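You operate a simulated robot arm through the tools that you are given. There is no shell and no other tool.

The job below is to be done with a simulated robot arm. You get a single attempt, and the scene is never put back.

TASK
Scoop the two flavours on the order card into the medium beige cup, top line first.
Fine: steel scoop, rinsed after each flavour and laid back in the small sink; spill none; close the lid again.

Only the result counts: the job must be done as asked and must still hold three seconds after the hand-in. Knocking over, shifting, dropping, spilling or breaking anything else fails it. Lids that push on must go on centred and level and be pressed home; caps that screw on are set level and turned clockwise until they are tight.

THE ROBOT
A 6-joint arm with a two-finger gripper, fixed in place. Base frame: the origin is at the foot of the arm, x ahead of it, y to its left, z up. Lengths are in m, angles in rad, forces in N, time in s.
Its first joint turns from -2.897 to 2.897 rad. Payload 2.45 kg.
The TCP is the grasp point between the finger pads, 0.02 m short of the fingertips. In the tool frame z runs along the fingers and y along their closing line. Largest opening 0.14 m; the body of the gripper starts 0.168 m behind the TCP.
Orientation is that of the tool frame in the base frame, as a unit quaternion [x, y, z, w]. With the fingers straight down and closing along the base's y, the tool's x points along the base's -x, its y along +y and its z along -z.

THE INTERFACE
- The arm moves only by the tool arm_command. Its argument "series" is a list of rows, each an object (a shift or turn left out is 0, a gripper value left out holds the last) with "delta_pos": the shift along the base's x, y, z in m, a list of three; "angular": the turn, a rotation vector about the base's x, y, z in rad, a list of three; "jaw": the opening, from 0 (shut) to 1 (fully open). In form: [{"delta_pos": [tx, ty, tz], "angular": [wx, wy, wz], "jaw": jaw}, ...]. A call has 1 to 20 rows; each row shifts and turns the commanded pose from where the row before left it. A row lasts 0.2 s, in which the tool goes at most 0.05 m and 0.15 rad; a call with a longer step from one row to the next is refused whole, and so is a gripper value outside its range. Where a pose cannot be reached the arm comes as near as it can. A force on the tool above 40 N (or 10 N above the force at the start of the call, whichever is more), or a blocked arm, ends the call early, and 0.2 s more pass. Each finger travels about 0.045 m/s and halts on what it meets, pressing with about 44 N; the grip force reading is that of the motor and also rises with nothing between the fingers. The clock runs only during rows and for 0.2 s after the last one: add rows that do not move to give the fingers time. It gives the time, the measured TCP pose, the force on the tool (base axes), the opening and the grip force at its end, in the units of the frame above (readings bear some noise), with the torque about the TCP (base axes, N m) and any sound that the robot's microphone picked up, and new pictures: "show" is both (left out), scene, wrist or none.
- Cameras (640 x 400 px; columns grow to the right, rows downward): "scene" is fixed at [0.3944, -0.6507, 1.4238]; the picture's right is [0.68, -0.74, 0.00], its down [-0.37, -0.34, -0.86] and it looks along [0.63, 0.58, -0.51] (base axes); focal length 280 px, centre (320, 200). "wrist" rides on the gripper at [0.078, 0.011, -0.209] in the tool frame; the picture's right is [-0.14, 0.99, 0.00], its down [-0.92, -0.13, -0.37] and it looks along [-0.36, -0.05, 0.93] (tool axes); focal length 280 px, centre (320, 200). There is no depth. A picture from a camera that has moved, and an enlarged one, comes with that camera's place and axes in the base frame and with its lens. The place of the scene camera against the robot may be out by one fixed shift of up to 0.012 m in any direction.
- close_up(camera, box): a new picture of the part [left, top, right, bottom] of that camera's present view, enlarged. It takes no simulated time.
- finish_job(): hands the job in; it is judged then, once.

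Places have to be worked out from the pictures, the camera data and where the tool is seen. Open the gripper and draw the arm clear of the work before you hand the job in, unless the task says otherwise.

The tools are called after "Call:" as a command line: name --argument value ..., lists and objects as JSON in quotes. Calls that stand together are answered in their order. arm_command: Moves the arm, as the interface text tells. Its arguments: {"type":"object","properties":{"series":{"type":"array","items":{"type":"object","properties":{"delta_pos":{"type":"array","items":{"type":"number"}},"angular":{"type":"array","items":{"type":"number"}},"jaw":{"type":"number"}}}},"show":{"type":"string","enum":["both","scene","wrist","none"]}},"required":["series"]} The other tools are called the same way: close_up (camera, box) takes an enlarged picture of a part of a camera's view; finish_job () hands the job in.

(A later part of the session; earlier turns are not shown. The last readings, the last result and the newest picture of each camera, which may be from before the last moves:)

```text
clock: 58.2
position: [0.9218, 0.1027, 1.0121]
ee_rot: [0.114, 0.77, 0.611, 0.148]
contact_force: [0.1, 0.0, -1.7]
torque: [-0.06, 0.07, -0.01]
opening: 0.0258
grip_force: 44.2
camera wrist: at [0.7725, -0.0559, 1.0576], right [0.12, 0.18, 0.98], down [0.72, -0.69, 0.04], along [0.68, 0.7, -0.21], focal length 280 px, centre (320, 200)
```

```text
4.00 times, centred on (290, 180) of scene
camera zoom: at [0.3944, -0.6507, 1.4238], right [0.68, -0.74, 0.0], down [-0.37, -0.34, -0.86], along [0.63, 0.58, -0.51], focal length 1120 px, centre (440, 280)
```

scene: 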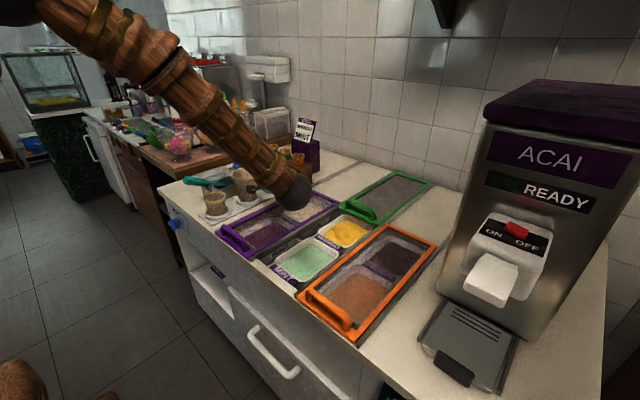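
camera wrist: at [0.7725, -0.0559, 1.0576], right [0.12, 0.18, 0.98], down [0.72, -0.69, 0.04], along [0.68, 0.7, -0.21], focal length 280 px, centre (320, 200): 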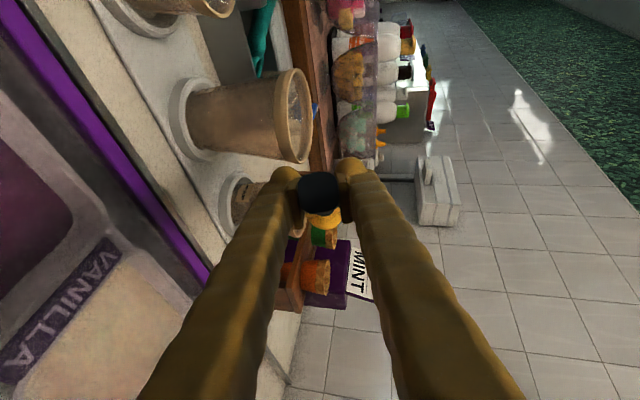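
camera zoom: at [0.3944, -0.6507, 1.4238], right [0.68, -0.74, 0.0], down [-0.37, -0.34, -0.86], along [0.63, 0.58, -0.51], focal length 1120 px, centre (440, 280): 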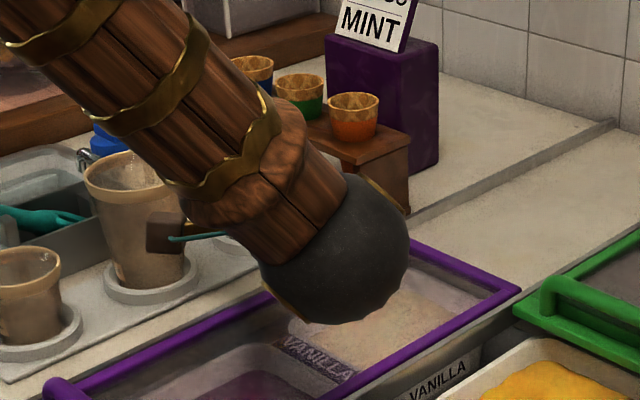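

At 80° the ball is still held; its centre is about 1 cm to the right of the cup axis, so I shift 1 cm to the left and continue the roll.

Call:
arm_command --series '[{"delta_pos": [-0.0036, 0.0035, 0]}, {"delta_pos": [-0.0036, 0.0035, 0]}, {"angular": [0.0979, 0.0977, -0.0218]}, {"angular": [0.0979, 0.0977, -0.0218]}, {"angular": [0.0979, 0.0977, -0.0218]}, {}]' --show "both"

Call:
close_up --camera "wrist" --box '[220, 80, 420, 280]'

```text
clock: 59.6
position: [0.9139, 0.1094, 1.0107]
ee_rot: [0.246, 0.682, 0.687, 0.036]
contact_force: [0.1, -0.7, -2.4]
torque: [-0.1, 0.08, -0.02]
opening: 0.0256
grip_force: 44.0
camera wrist: at [0.7676, -0.0529, 1.0537], right [0.4, -0.12, 0.91], down [0.63, -0.68, -0.37], along [0.67, 0.72, -0.2], focal length 280 px, centre (320, 200)
```

scene: 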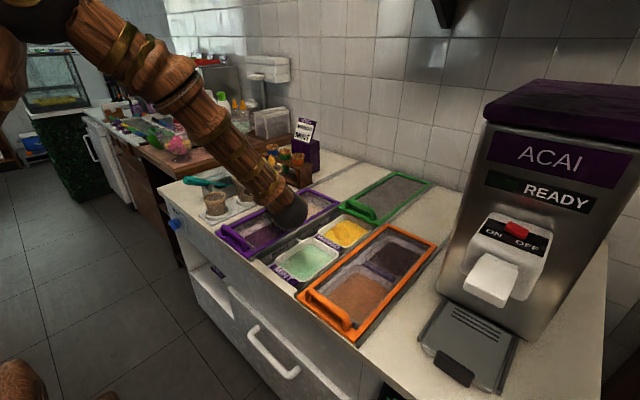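
wrist: 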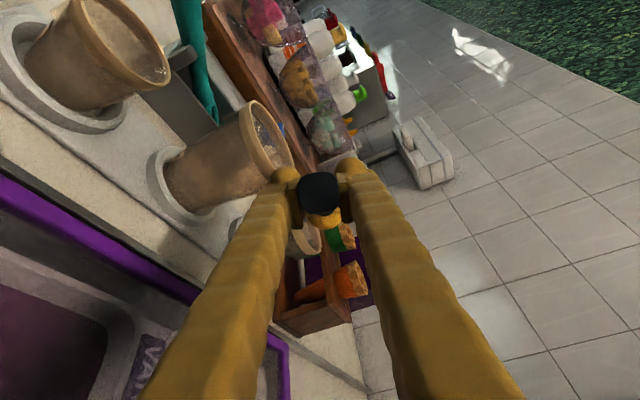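

```text
2.00 times, centred on (320, 180) of wrist
camera zoom: at [0.7676, -0.0529, 1.0537], right [0.4, -0.12, 0.91], down [0.63, -0.68, -0.37], along [0.67, 0.72, -0.2], focal length 561 px, centre (320, 240)
```

zoom: 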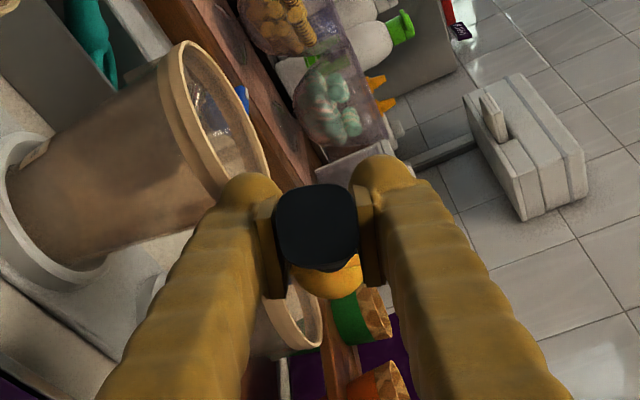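

Roll is about 104°, ball still stuck in the bowl and right over the cup centre. I continue rolling to about 128°, then further if necessary.

Call:
arm_command --series '[{"angular": [0.0979, 0.0977, -0.0218]}, {"angular": [0.0979, 0.0977, -0.0218]}, {"angular": [0.0979, 0.0977, -0.0218]}, {}]' --show "both"

Call:
close_up --camera "wrist" --box '[220, 80, 420, 280]'

```text
clock: 60.6
position: [0.9137, 0.1094, 1.011]
ee_rot: [0.369, 0.563, 0.736, -0.077]
contact_force: [0.7, 0.0, -1.9]
torque: [-0.03, 0.05, -0.03]
opening: 0.0257
grip_force: 44.0
camera wrist: at [0.7685, -0.0552, 1.0481], right [0.62, -0.39, 0.68], down [0.42, -0.56, -0.71], along [0.66, 0.73, -0.18], focal length 280 px, centre (320, 200)
```

scene: 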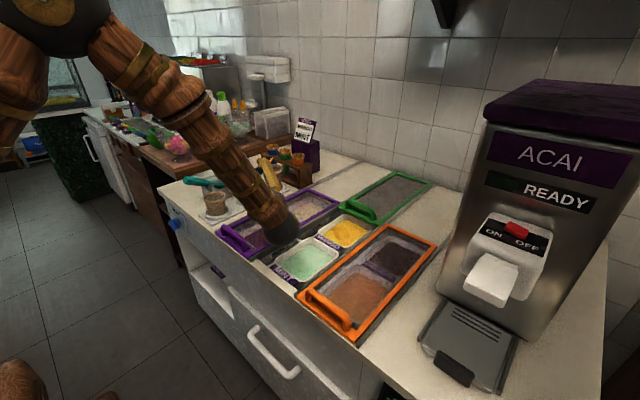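
wrist: 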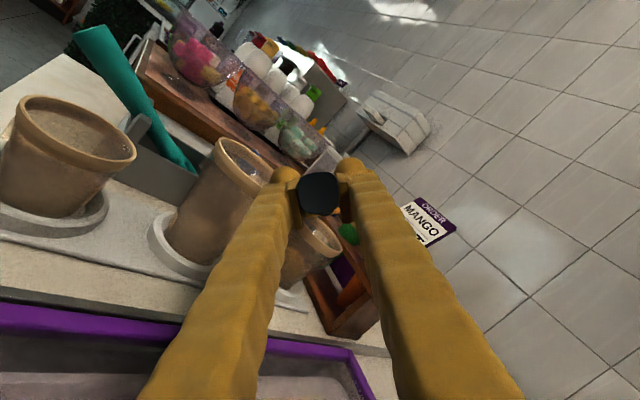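

```text
2.00 times, centred on (320, 180) of wrist
camera zoom: at [0.7685, -0.0552, 1.0481], right [0.62, -0.39, 0.68], down [0.42, -0.56, -0.71], along [0.66, 0.73, -0.18], focal length 561 px, centre (320, 240)
```

zoom: 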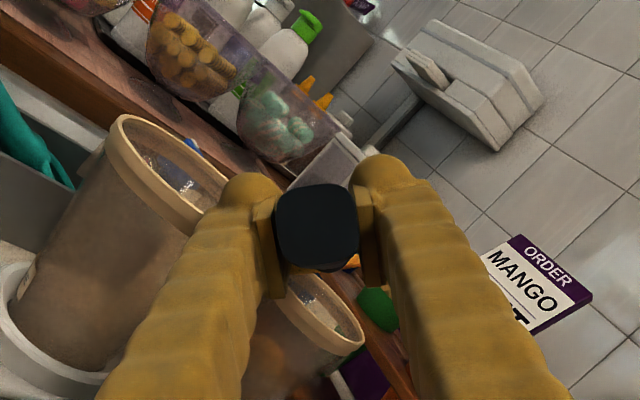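

The ball is no longer visible at the bowl. I zoom in on the cup and the bowl to confirm where it went.

Call:
close_up --camera "wrist" --box '[275, 165, 375, 265]'

Call:
close_up --camera "scene" --box '[240, 140, 310, 210]'

```text
4.00 times, centred on (325, 215) of wrist
camera zoom: at [0.7685, -0.0552, 1.0481], right [0.62, -0.39, 0.68], down [0.42, -0.56, -0.71], along [0.66, 0.73, -0.18], focal length 1122 px, centre (300, 140)
```

zoom: 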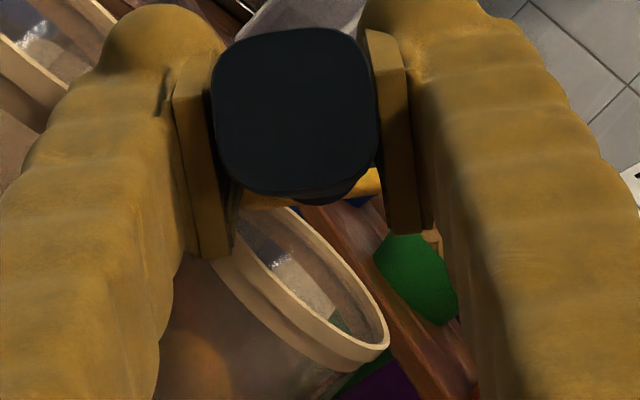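

```text
5.71 times, centred on (275, 175) of scene
camera zoom: at [0.3944, -0.6507, 1.4238], right [0.68, -0.74, 0.0], down [-0.37, -0.34, -0.86], along [0.63, 0.58, -0.51], focal length 1600 px, centre (577, 343)
```

zoom: 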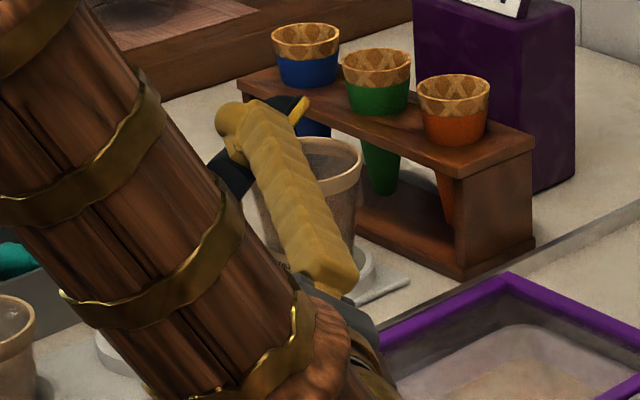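

The ball dropped into the medium cup (an orange mass shows through its wall) and only a thin yellow film remains on the bowl. I lift off and roll the scoop back.

Call:
arm_command --series '[{"delta_pos": [0, 0, 0.02]}, {"delta_pos": [0, 0, 0.025]}, {"delta_pos": [-0.005, -0.005, 0.025]}, {"angular": [-0.0979, -0.0977, 0.0218]}, {"angular": [-0.0979, -0.0977, 0.0218]}, {"angular": [-0.0979, -0.0977, 0.0218]}, {"angular": [-0.0979, -0.0977, 0.0218]}, {"angular": [-0.0979, -0.0977, 0.0218]}, {"angular": [-0.0979, -0.0977, 0.0218]}, {"angular": [-0.0979, -0.0977, 0.0218]}, {"angular": [-0.0979, -0.0977, 0.0218]}, {"angular": [-0.0979, -0.0977, 0.0218]}, {"angular": [-0.0979, -0.0977, 0.0218]}, {"angular": [-0.0979, -0.0977, 0.0218]}, {"angular": [-0.0979, -0.0977, 0.0218]}, {"angular": [-0.0979, -0.0977, 0.0218]}, {"angular": [-0.0979, -0.0977, 0.0218]}, {"angular": [-0.0979, -0.0977, 0.0218]}, {"angular": [-0.0979, -0.0977, 0.0218]}, {}]' --show "both"

Call:
close_up --camera "scene" --box '[240, 130, 320, 210]'

Call:
close_up --camera "wrist" --box '[220, 80, 420, 280]'

```text
clock: 64.8
position: [0.9084, 0.1051, 1.0795]
ee_rot: [-0.332, 0.808, 0.185, 0.449]
contact_force: [0.0, 0.5, -1.3]
torque: [-0.08, 0.03, 0.02]
opening: 0.0255
grip_force: 44.0
camera wrist: at [0.7465, -0.0408, 1.1237], right [-0.65, 0.75, 0.12], down [0.21, 0.03, 0.98], along [0.73, 0.66, -0.18], focal length 280 px, centre (320, 200)
```

scene: 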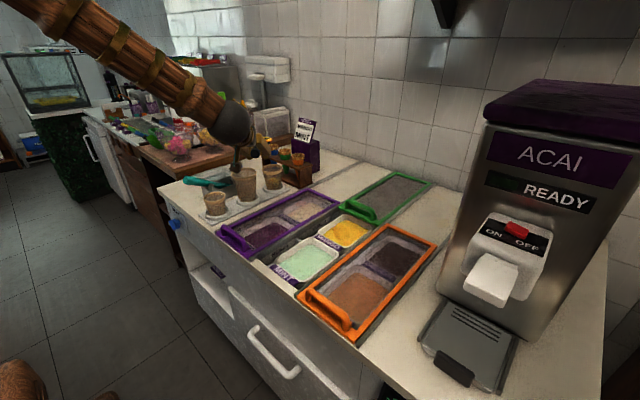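
wrist: 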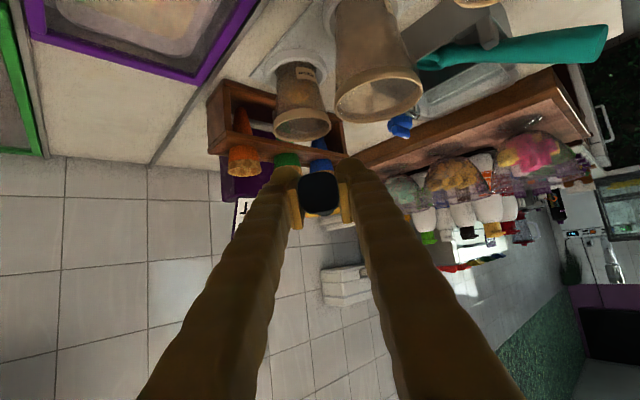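

```text
5.00 times, centred on (280, 170) of scene
camera zoom: at [0.3944, -0.6507, 1.4238], right [0.68, -0.74, 0.0], down [-0.37, -0.34, -0.86], along [0.63, 0.58, -0.51], focal length 1400 px, centre (520, 350)
```

zoom: 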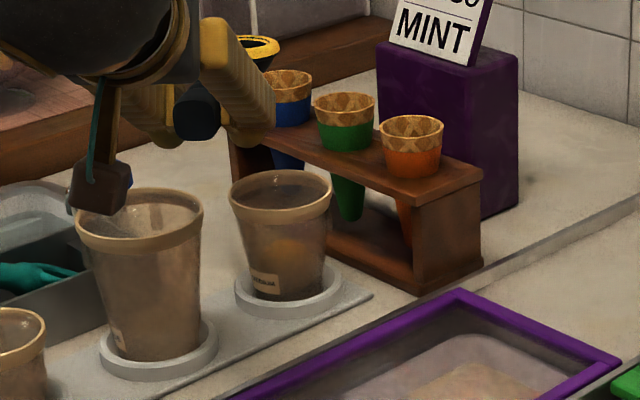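

```text
2.00 times, centred on (320, 180) of wrist
camera zoom: at [0.7465, -0.0408, 1.1237], right [-0.65, 0.75, 0.12], down [0.21, 0.03, 0.98], along [0.73, 0.66, -0.18], focal length 561 px, centre (320, 240)
```

zoom: 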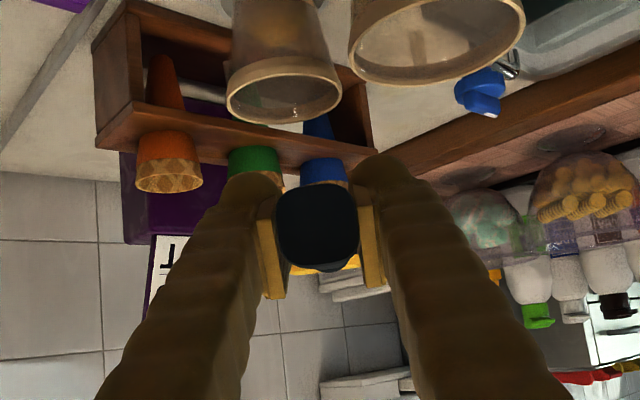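

The mango ball is clearly visible inside the MEDIUM cup. Now I carry the scoop (yellow film on its rim) to the small sink, undoing the yaw and steepening the handle.

Call:
arm_command --series '[{"delta_pos": [-0.01, 0.02, 0.01], "angular": [0, 0, -0.131]}, {"delta_pos": [-0.01, 0.03, 0.01], "angular": [0, 0, -0.131]}, {"delta_pos": [-0.01, 0.035, 0.01], "angular": [0, 0, -0.131]}, {"delta_pos": [-0.01, 0.035, 0.01], "angular": [0, 0, -0.131]}, {"delta_pos": [-0.01, 0.035, 0.005], "angular": [0, 0, -0.131]}, {"delta_pos": [-0.01, 0.035, 0.0], "angular": [0, 0, -0.129]}, {"delta_pos": [-0.004, 0.04, 0], "angular": [0, 0.143, 0]}, {"delta_pos": [-0.004, 0.04, 0], "angular": [0, 0.143, 0]}, {"delta_pos": [-0.004, 0.045, -0.01], "angular": [0, 0.143, 0]}, {"delta_pos": [-0.004, 0.045, -0.02], "angular": [0, 0.143, 0]}, {"delta_pos": [-0.001, 0.04, -0.025], "angular": [0, 0.143, 0]}, {}]' --show "both"

Call:
close_up --camera "scene" --box '[165, 110, 265, 210]'

Call:
close_up --camera "wrist" --box '[220, 80, 420, 280]'

```text
clock: 67.4
position: [0.8498, 0.4332, 1.0755]
ee_rot: [-0.1, 0.957, 0.176, 0.208]
contact_force: [0.7, -6.5, -3.3]
torque: [0.64, 0.12, 0.24]
opening: 0.0255
grip_force: 44.2
out of reach, approached as far as the arm can: row 4, 5, 6, 7, 8
camera wrist: at [0.7026, 0.3553, 1.2228], right [-0.14, 0.93, 0.35], down [0.72, -0.15, 0.68], along [0.68, 0.35, -0.65], focal length 280 px, centre (320, 200)
```

scene: 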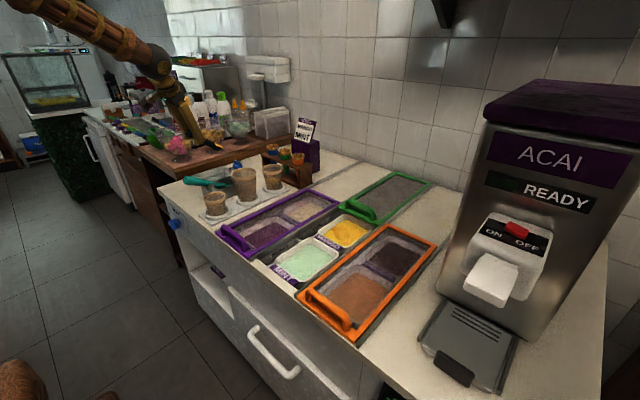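
wrist: 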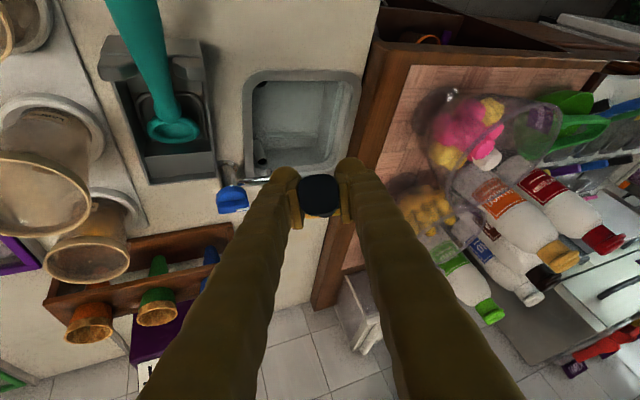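

```text
4.00 times, centred on (215, 160) of scene
camera zoom: at [0.3944, -0.6507, 1.4238], right [0.68, -0.74, 0.0], down [-0.37, -0.34, -0.86], along [0.63, 0.58, -0.51], focal length 1120 px, centre (740, 360)
```

zoom: 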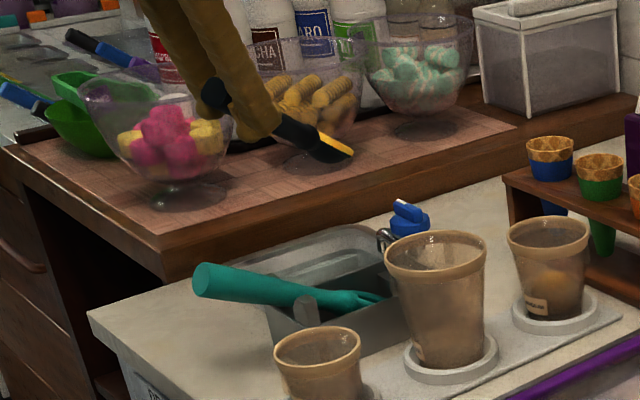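

```text
2.00 times, centred on (320, 180) of wrist
camera zoom: at [0.7026, 0.3553, 1.2228], right [-0.14, 0.93, 0.35], down [0.72, -0.15, 0.68], along [0.68, 0.35, -0.65], focal length 561 px, centre (320, 240)
```

zoom: 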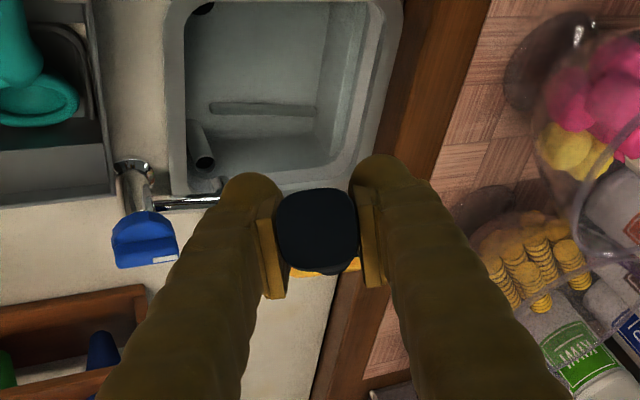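

The yaw could not be undone while moving this way (arm limits near rows 4–8), and the force reading shows −6.5 N in y. I pause with an idle row to see whether that is only a transient.

Call:
arm_command --series '[{}]' --show "both"

Call:
close_up --camera "scene" --box '[120, 50, 240, 170]'

```text
clock: 67.8
position: [0.8553, 0.4166, 1.0711]
ee_rot: [-0.108, 0.96, 0.146, 0.213]
contact_force: [-0.2, 0.4, -1.1]
torque: [-0.04, 0.05, 0.01]
opening: 0.0256
grip_force: 44.5
camera wrist: at [0.7045, 0.3475, 1.22], right [-0.15, 0.94, 0.29], down [0.71, -0.11, 0.69], along [0.69, 0.31, -0.66], focal length 280 px, centre (320, 200)
```

scene: 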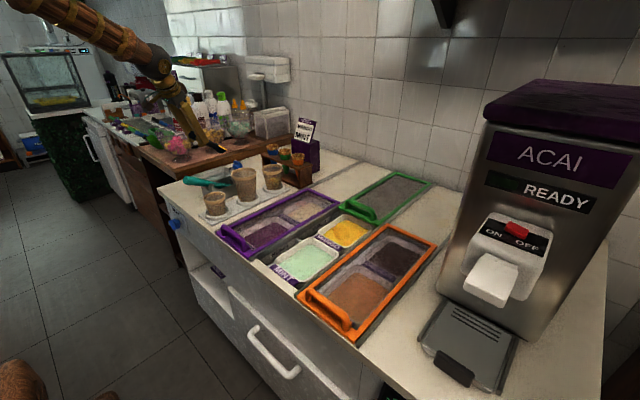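
wrist: 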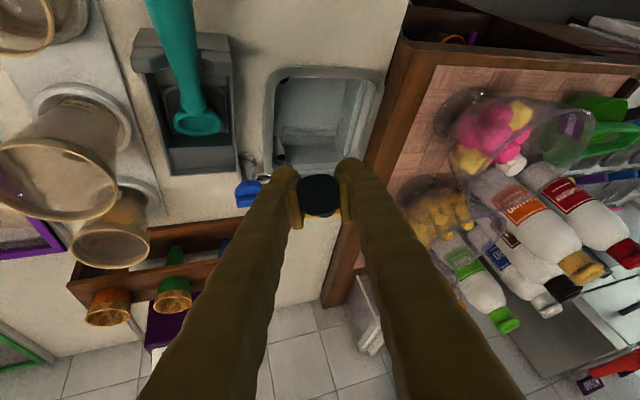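

```text
3.33 times, centred on (180, 110) of scene
camera zoom: at [0.3944, -0.6507, 1.4238], right [0.68, -0.74, 0.0], down [-0.37, -0.34, -0.86], along [0.63, 0.58, -0.51], focal length 933 px, centre (787, 500)
```

zoom: 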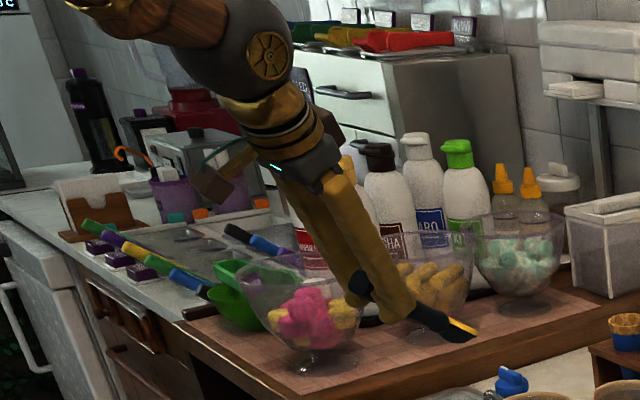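

It was a transient; forces are back to ~0. I now apply the small remaining rotation (≈0.39 rad) to bring the tool to yaw 0 with the handle 50° down, above the sink.

Call:
arm_command --series '[{"delta_pos": [-0.005, 0.017, 0.004], "angular": [-0.0518, 0.027, -0.052]}, {"delta_pos": [-0.005, 0.018, 0.004], "angular": [-0.0518, 0.027, -0.052]}, {"delta_pos": [-0.005, 0.018, 0.004], "angular": [-0.0518, 0.027, -0.052]}, {"delta_pos": [-0.005, 0.018, 0.004], "angular": [-0.0518, 0.027, -0.052]}, {"delta_pos": [-0.004, 0.017, 0.003], "angular": [-0.0518, 0.027, -0.052]}, {}]' --show "both"

Call:
close_up --camera "wrist" --box '[220, 80, 420, 280]'

Call:
close_up --camera "scene" --box '[165, 110, 265, 210]'

```text
clock: 69.2
position: [0.8306, 0.5042, 1.0875]
ee_rot: [0.0, 0.989, 0.0, 0.149]
contact_force: [-0.7, -0.2, -1.9]
torque: [-0.01, 0.05, 0.01]
opening: 0.0254
grip_force: 44.1
camera wrist: at [0.6948, 0.5157, 1.2634], right [0.13, 0.99, 0.04], down [0.77, -0.13, 0.62], along [0.62, -0.05, -0.78], focal length 280 px, centre (320, 200)
```

scene: 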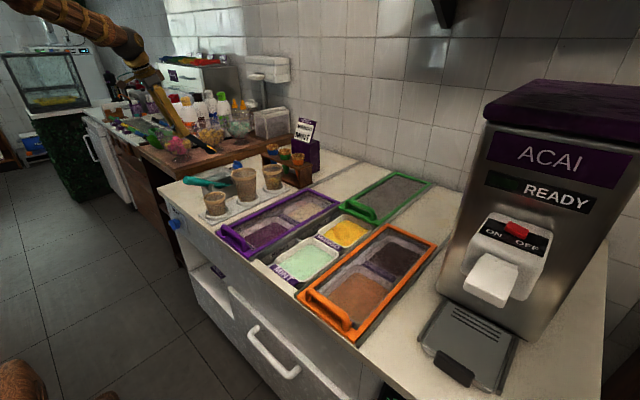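
wrist: 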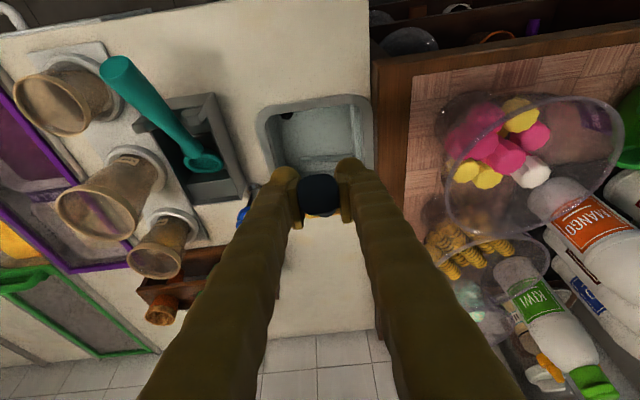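

```text
2.00 times, centred on (320, 180) of wrist
camera zoom: at [0.6948, 0.5157, 1.2634], right [0.13, 0.99, 0.04], down [0.77, -0.13, 0.62], along [0.62, -0.05, -0.78], focal length 561 px, centre (320, 240)
```

zoom: 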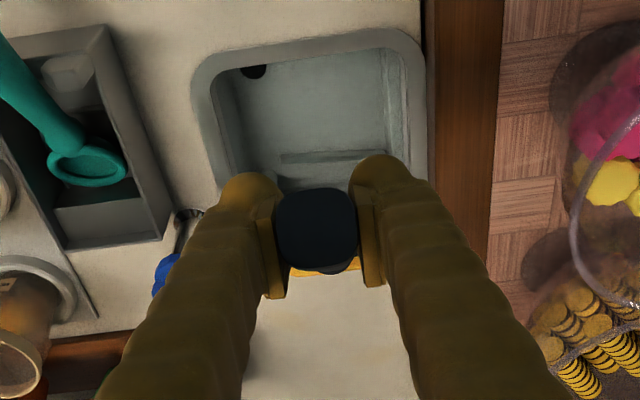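

```text
4.00 times, centred on (215, 160) of scene
camera zoom: at [0.3944, -0.6507, 1.4238], right [0.68, -0.74, 0.0], down [-0.37, -0.34, -0.86], along [0.63, 0.58, -0.51], focal length 1120 px, centre (740, 360)
```

zoom: 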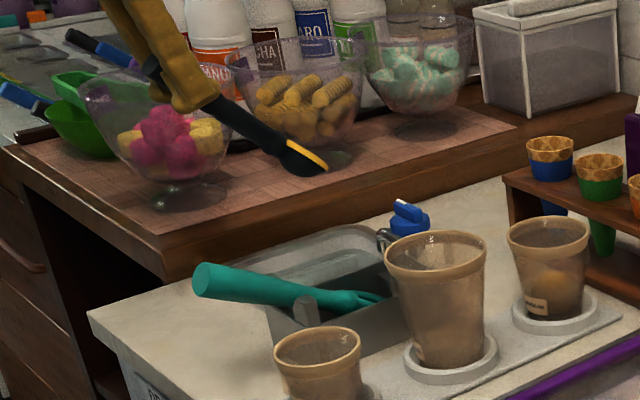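

The pose is exact now; the scoop with its yellow film hangs above the sink. I flatten the handle slightly to 40° and lower the bowl slowly into the water.

Call:
arm_command --series '[{"delta_pos": [0, 0, -0.03], "angular": [0, -0.083, 0]}, {"delta_pos": [0, 0, -0.03], "angular": [0, -0.083, 0]}, {"delta_pos": [0.001, 0.001, -0.03]}, {"delta_pos": [0.001, 0, -0.03]}, {"delta_pos": [0, 0, -0.025]}, {"delta_pos": [0, 0, -0.02]}, {"delta_pos": [0, 0, -0.015]}, {"delta_pos": [0, 0, -0.01]}, {}]' --show "both"

Call:
close_up --camera "wrist" --box '[220, 80, 420, 280]'

Call:
close_up --camera "scene" --box '[170, 130, 250, 200]'

```text
clock: 71.2
position: [0.8333, 0.504, 0.8979]
ee_rot: [0.0, 0.973, -0.001, 0.23]
contact_force: [-0.1, -0.2, -1.9]
torque: [0.0, 0.05, -0.04]
opening: 0.0256
grip_force: 43.8
camera wrist: at [0.6697, 0.5163, 1.0496], right [0.12, 0.99, 0.06], down [0.66, -0.13, 0.74], along [0.74, -0.05, -0.67], focal length 280 px, centre (320, 200)
```

scene: 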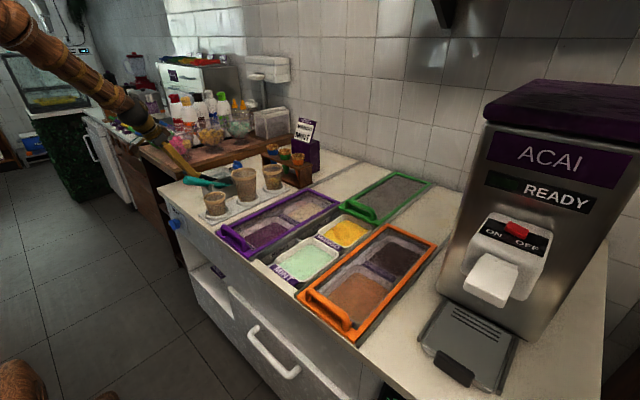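
wrist: 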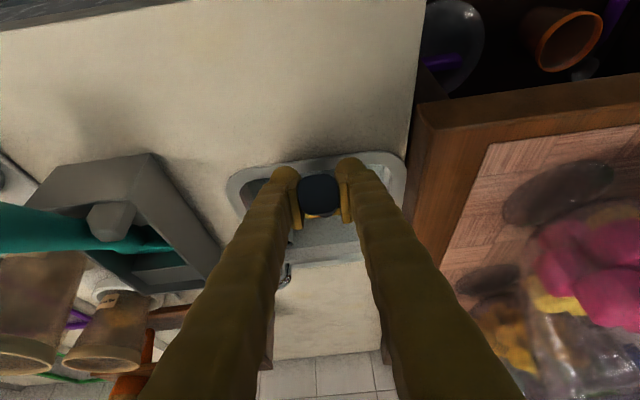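

```text
2.00 times, centred on (320, 180) of wrist
camera zoom: at [0.6697, 0.5163, 1.0496], right [0.12, 0.99, 0.06], down [0.66, -0.13, 0.74], along [0.74, -0.05, -0.67], focal length 561 px, centre (320, 240)
```

zoom: 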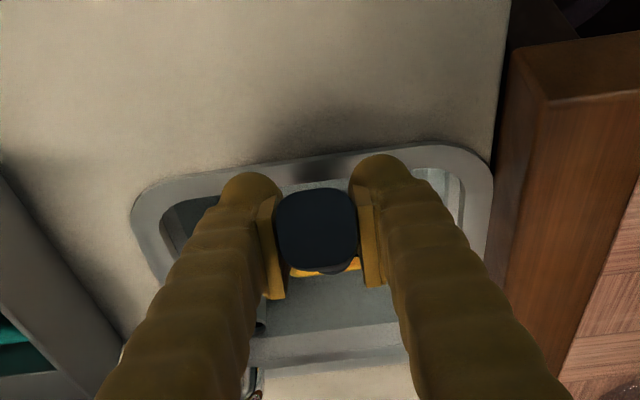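

```text
5.71 times, centred on (210, 165) of scene
camera zoom: at [0.3944, -0.6507, 1.4238], right [0.68, -0.74, 0.0], down [-0.37, -0.34, -0.86], along [0.63, 0.58, -0.51], focal length 1600 px, centre (949, 400)
```

zoom: 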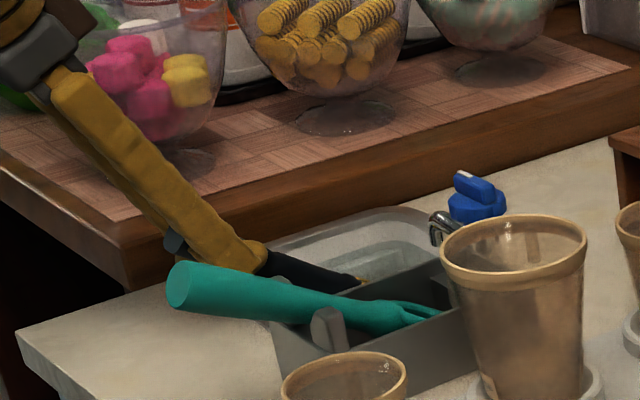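

The bowl should be at the water (no floor contact, force only its weight). I swish it sideways and back and forth a few times and then check whether the yellow film is gone.

Call:
arm_command --series '[{"delta_pos": [0, 0.008, -0.002]}, {"delta_pos": [0, 0.008, 0]}, {"delta_pos": [0, -0.008, 0]}, {"delta_pos": [0, -0.008, 0]}, {"delta_pos": [0, -0.008, 0]}, {"delta_pos": [0, -0.008, 0]}, {"delta_pos": [0, 0.008, 0]}, {"delta_pos": [0, 0.008, 0]}, {"delta_pos": [0, 0.008, 0]}, {"delta_pos": [0, 0.008, 0]}, {"delta_pos": [0, -0.008, 0]}, {"delta_pos": [0, -0.008, 0]}, {}]' --show "both"

Call:
close_up --camera "wrist" --box '[220, 80, 420, 280]'

Call:
close_up --camera "scene" --box '[195, 150, 245, 190]'

```text
clock: 74.0
position: [0.8326, 0.5052, 0.894]
ee_rot: [-0.001, 0.973, 0.0, 0.23]
contact_force: [0.2, -0.4, -1.5]
torque: [0.01, 0.04, -0.01]
opening: 0.0256
grip_force: 43.7
camera wrist: at [0.6688, 0.5164, 1.0457], right [0.12, 0.99, 0.06], down [0.66, -0.13, 0.74], along [0.74, -0.05, -0.67], focal length 280 px, centre (320, 200)
```

scene: 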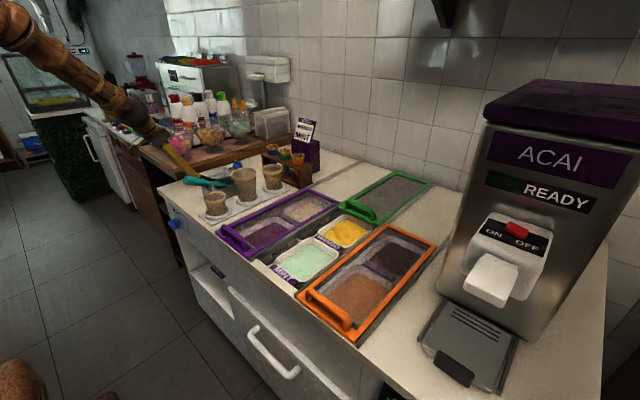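
wrist: 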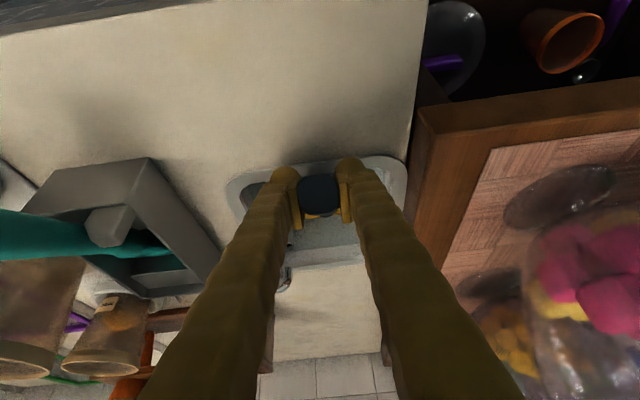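

```text
2.00 times, centred on (320, 180) of wrist
camera zoom: at [0.6688, 0.5164, 1.0457], right [0.12, 0.99, 0.06], down [0.66, -0.13, 0.74], along [0.74, -0.05, -0.67], focal length 561 px, centre (320, 240)
```

zoom: 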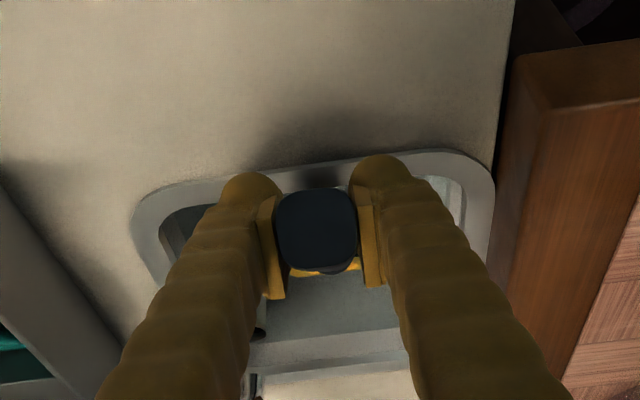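

```text
10.00 times, centred on (220, 170) of scene
camera zoom: at [0.3944, -0.6507, 1.4238], right [0.68, -0.74, 0.0], down [-0.37, -0.34, -0.86], along [0.63, 0.58, -0.51], focal length 2799 px, centre (1320, 500)
```

zoom: 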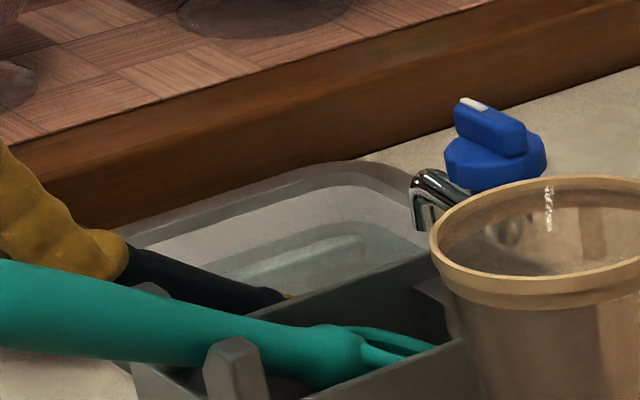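

Some yellow still shows. I zoom in tightly from both cameras to see the water line and the bowl.

Call:
close_up --camera "wrist" --box '[290, 190, 360, 260]'

Call:
close_up --camera "scene" --box '[205, 165, 235, 185]'

```text
5.71 times, centred on (325, 225) of wrist
camera zoom: at [0.6688, 0.5164, 1.0457], right [0.12, 0.99, 0.06], down [0.66, -0.13, 0.74], along [0.74, -0.05, -0.67], focal length 1602 px, centre (291, 57)
```

zoom: 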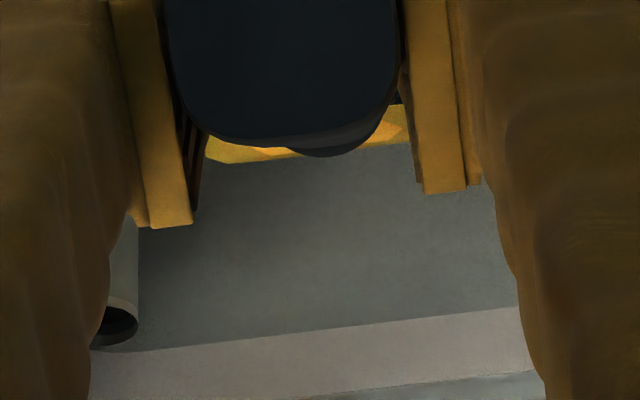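

```text
16.00 times, centred on (220, 175) of scene
camera zoom: at [0.3944, -0.6507, 1.4238], right [0.68, -0.74, 0.0], down [-0.37, -0.34, -0.86], along [0.63, 0.58, -0.51], focal length 4478 px, centre (1920, 600)
```

zoom: 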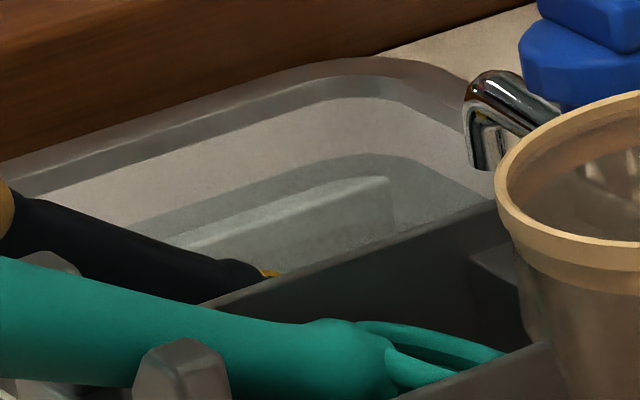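

The rear edge of the bowl appears to stick out just above the water line. I flatten the handle by 4–5°, move slightly forward and lower until just at the floor so the whole bowl is submerged, then swish again.

Call:
arm_command --series '[{"delta_pos": [0.003, 0, -0.004], "angular": [0, -0.04, 0]}, {"delta_pos": [0.003, 0, -0.004], "angular": [0, -0.04, 0]}, {"delta_pos": [0.001, 0, -0.002]}, {}]' --show "scene"

Call:
close_up --camera "scene" --box '[205, 165, 235, 185]'

Call:
close_up --camera "wrist" --box '[290, 190, 360, 260]'

```text
clock: 75.0
position: [0.839, 0.5038, 0.8853]
ee_rot: [0.001, 0.963, 0.0, 0.269]
contact_force: [0.2, 0.3, -1.4]
torque: [0.0, 0.12, 0.02]
opening: 0.0258
grip_force: 43.5
```

scene: 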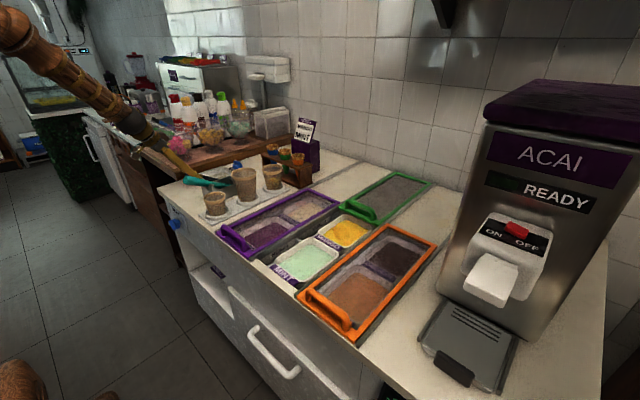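

```text
16.00 times, centred on (220, 175) of scene
camera zoom: at [0.3944, -0.6507, 1.4238], right [0.68, -0.74, 0.0], down [-0.37, -0.34, -0.86], along [0.63, 0.58, -0.51], focal length 4478 px, centre (1920, 600)
```

zoom: 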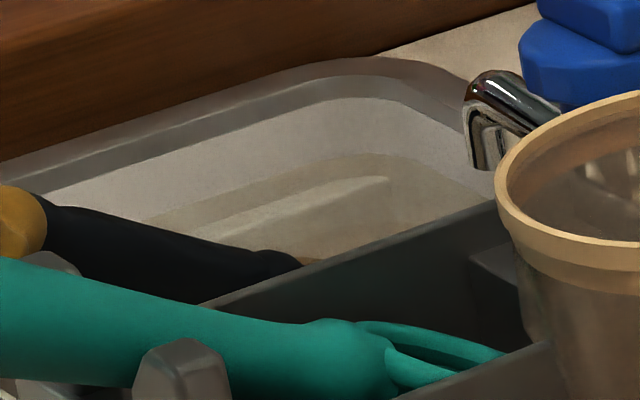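

```text
5.71 times, centred on (325, 225) of wrist
camera zoom: at [0.6647, 0.5162, 1.0229], right [0.12, 0.99, 0.07], down [0.6, -0.13, 0.79], along [0.79, -0.05, -0.61], focal length 1602 px, centre (291, 57)
```

zoom: 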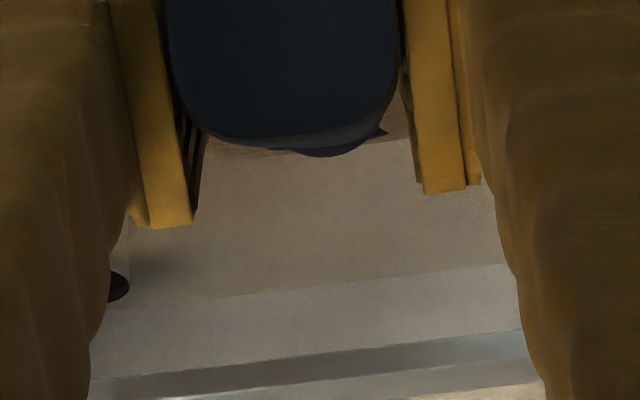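

The film is gone and the water has turned cloudy-yellow: the rinse works once the bowl is fully submerged. I swish a little more, then lift out and inspect the bowl.

Call:
arm_command --series '[{"delta_pos": [0, 0.007, 0]}, {"delta_pos": [0, 0.007, 0]}, {"delta_pos": [0, -0.007, 0]}, {"delta_pos": [0, -0.007, 0]}, {"delta_pos": [0, -0.007, 0]}, {"delta_pos": [0, -0.007, 0]}, {"delta_pos": [0, 0.007, 0]}, {"delta_pos": [0, 0.007, 0]}, {}, {"delta_pos": [-0.002, 0, 0.02]}, {"delta_pos": [-0.002, 0, 0.03]}, {"delta_pos": [-0.002, 0, 0.03], "angular": [0, 0.08, 0]}, {"delta_pos": [0, 0, 0.03], "angular": [0, 0.12, 0]}, {"delta_pos": [0, 0, 0.01], "angular": [0, 0.12, 0]}, {"angular": [0, 0.12, 0]}, {"angular": [0, 0.1, 0]}, {}, {}]' --show "both"

Call:
close_up --camera "scene" --box '[190, 130, 240, 180]'

Call:
close_up --camera "wrist" --box '[220, 80, 420, 280]'

```text
clock: 78.8
position: [0.8347, 0.5058, 1.0043]
ee_rot: [0.0, 1.0, -0.001, 0.002]
contact_force: [-0.1, 0.0, -1.2]
torque: [-0.01, 0.06, 0.01]
opening: 0.0256
grip_force: 43.7
camera wrist: at [0.7555, 0.5164, 1.213], right [0.14, 0.99, 0.0], down [0.92, -0.13, 0.37], along [0.37, -0.05, -0.93], focal length 280 px, centre (320, 200)
```

scene: 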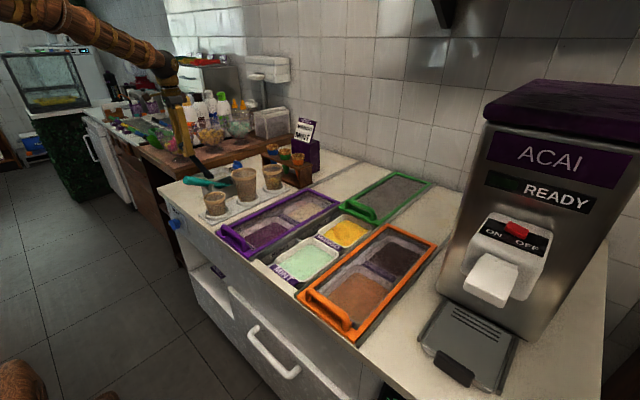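
wrist: 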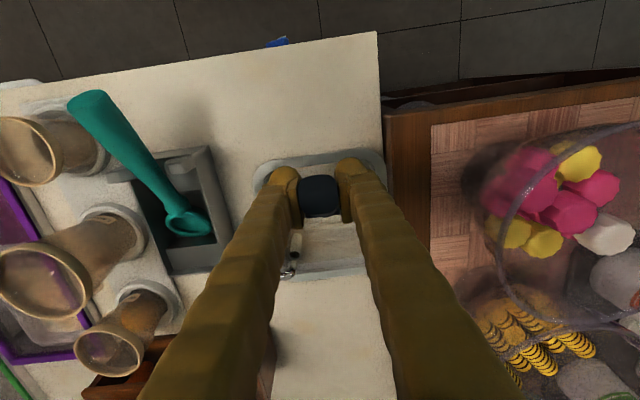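

```text
8.00 times, centred on (215, 155) of scene
camera zoom: at [0.3944, -0.6507, 1.4238], right [0.68, -0.74, 0.0], down [-0.37, -0.34, -0.86], along [0.63, 0.58, -0.51], focal length 2239 px, centre (1160, 560)
```

zoom: 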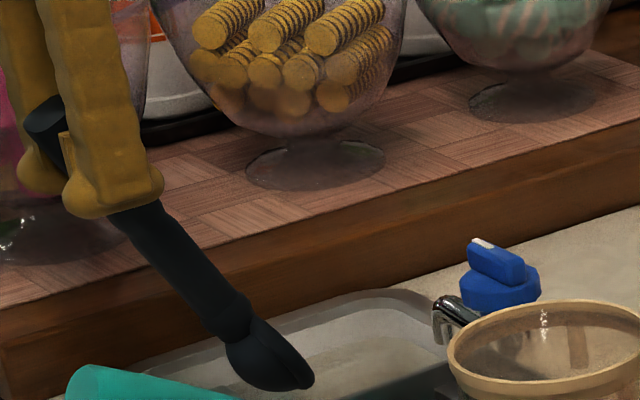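

```text
2.00 times, centred on (320, 180) of wrist
camera zoom: at [0.7555, 0.5164, 1.213], right [0.14, 0.99, 0.0], down [0.92, -0.13, 0.37], along [0.37, -0.05, -0.93], focal length 561 px, centre (320, 240)
```

zoom: 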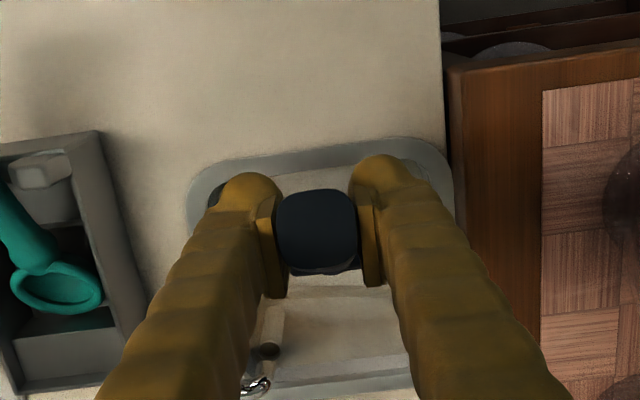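

The bowl is clean. Next the mint: I raise the scoop and travel above the cups to the mint tub.

Call:
arm_command --series '[{"delta_pos": [0, 0, 0.044]}, {"delta_pos": [0, 0, 0.044]}, {"delta_pos": [0, 0, 0.044]}, {"delta_pos": [-0.005, -0.01, 0.044]}, {"delta_pos": [-0.008, -0.045, 0]}, {"delta_pos": [-0.008, -0.046, 0]}, {"delta_pos": [-0.008, -0.046, 0]}, {"delta_pos": [-0.008, -0.046, 0]}, {"delta_pos": [-0.008, -0.046, 0]}, {"delta_pos": [-0.008, -0.046, 0]}, {"delta_pos": [-0.008, -0.046, 0]}, {"delta_pos": [-0.008, -0.046, 0]}, {"delta_pos": [-0.008, -0.046, 0]}, {"delta_pos": [-0.008, -0.046, 0]}, {"delta_pos": [-0.008, -0.046, 0]}, {"delta_pos": [-0.008, -0.046, 0], "angular": [0, -0.07, 0]}, {"delta_pos": [-0.008, -0.046, 0], "angular": [0, -0.07, 0]}, {"delta_pos": [-0.008, -0.046, 0], "angular": [0, -0.07, 0]}, {"delta_pos": [0, -0.036, -0.02], "angular": [0, -0.06, 0]}, {}]' --show "both"

Call:
close_up --camera "scene" --box '[250, 170, 370, 290]'

Call:
close_up --camera "wrist" --box '[220, 60, 420, 280]'

```text
clock: 83.0
position: [0.7153, -0.184, 1.1589]
ee_rot: [-0.001, 0.99, -0.001, 0.138]
contact_force: [-0.5, -0.3, -1.0]
torque: [-0.01, 0.07, -0.01]
opening: 0.0259
grip_force: 44.0
camera wrist: at [0.5837, -0.1735, 1.3387], right [0.13, 0.99, 0.04], down [0.79, -0.13, 0.6], along [0.6, -0.05, -0.8], focal length 280 px, centre (320, 200)
```

scene: 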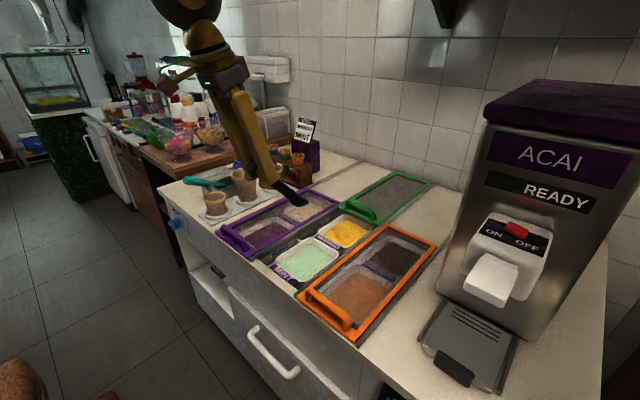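
wrist: 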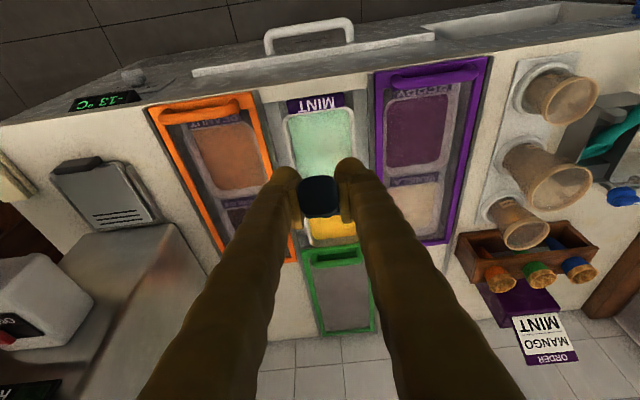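

```text
3.33 times, centred on (310, 230) of scene
camera zoom: at [0.3944, -0.6507, 1.4238], right [0.68, -0.74, 0.0], down [-0.37, -0.34, -0.86], along [0.63, 0.58, -0.51], focal length 933 px, centre (353, 100)
```

zoom: 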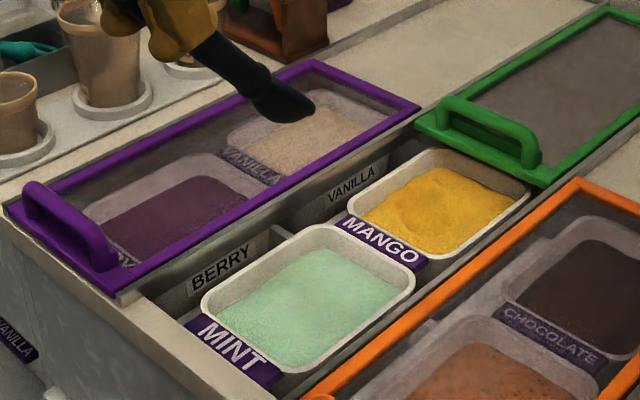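

```text
1.82 times, centred on (320, 170) of wrist
camera zoom: at [0.5837, -0.1735, 1.3387], right [0.13, 0.99, 0.04], down [0.79, -0.13, 0.6], along [0.6, -0.05, -0.8], focal length 510 px, centre (320, 254)
```

zoom: 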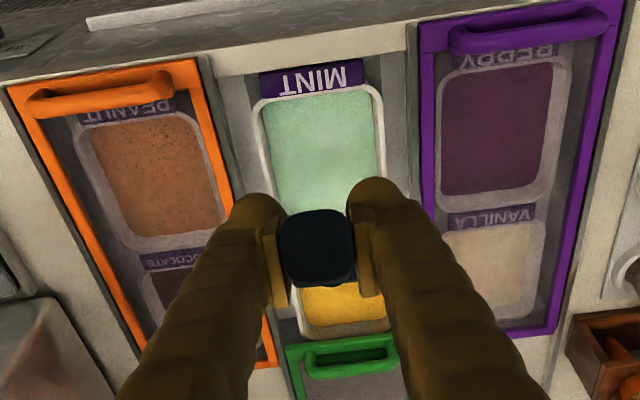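

The handle slope is now ~46.5° at this tool pitch (the scoop pivoted a few degrees in the grip), so I update the geometry. I steepen slightly to ~52° and descend to just above the front part of the mint.

Call:
arm_command --series '[{"delta_pos": [0.005, 0.001, -0.045], "angular": [0, 0.045, 0]}, {"delta_pos": [0.005, 0.001, -0.045], "angular": [0, 0.04, 0]}, {"delta_pos": [0.005, 0.001, -0.045]}, {"delta_pos": [0.0045, 0, -0.045]}, {"delta_pos": [0, 0, -0.02]}, {}]' --show "both"

Call:
close_up --camera "scene" --box '[265, 210, 345, 290]'

```text
clock: 84.4
position: [0.7342, -0.1824, 0.9616]
ee_rot: [0.0, 0.995, 0.0, 0.095]
contact_force: [1.0, -0.5, -1.0]
torque: [-0.03, 0.09, 0.0]
opening: 0.0256
grip_force: 44.2
camera wrist: at [0.6189, -0.1711, 1.1512], right [0.14, 0.99, 0.03], down [0.83, -0.13, 0.54], along [0.53, -0.05, -0.84], focal length 280 px, centre (320, 200)
```

scene: 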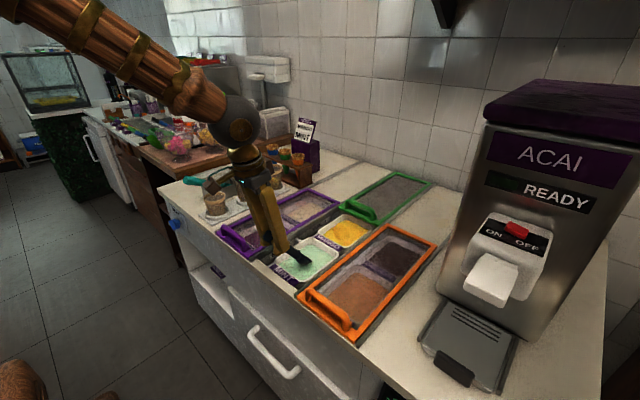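
wrist: 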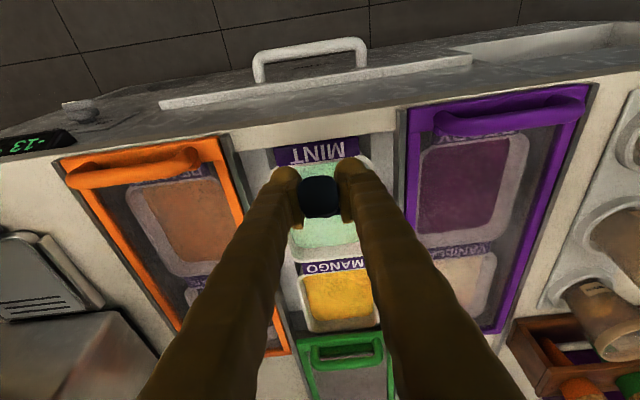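

```text
5.00 times, centred on (305, 250) of scene
camera zoom: at [0.3944, -0.6507, 1.4238], right [0.68, -0.74, 0.0], down [-0.37, -0.34, -0.86], along [0.63, 0.58, -0.51], focal length 1400 px, centre (395, -50)
```

zoom: 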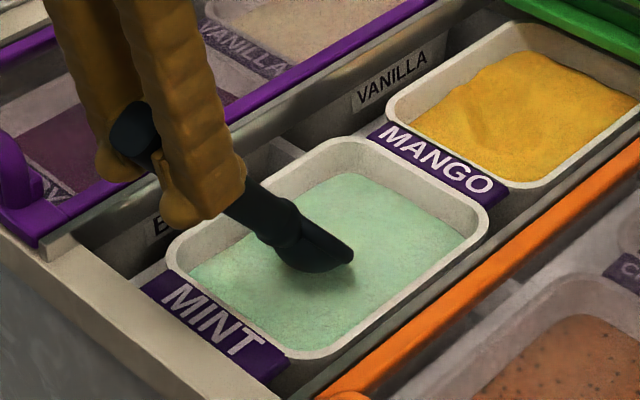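

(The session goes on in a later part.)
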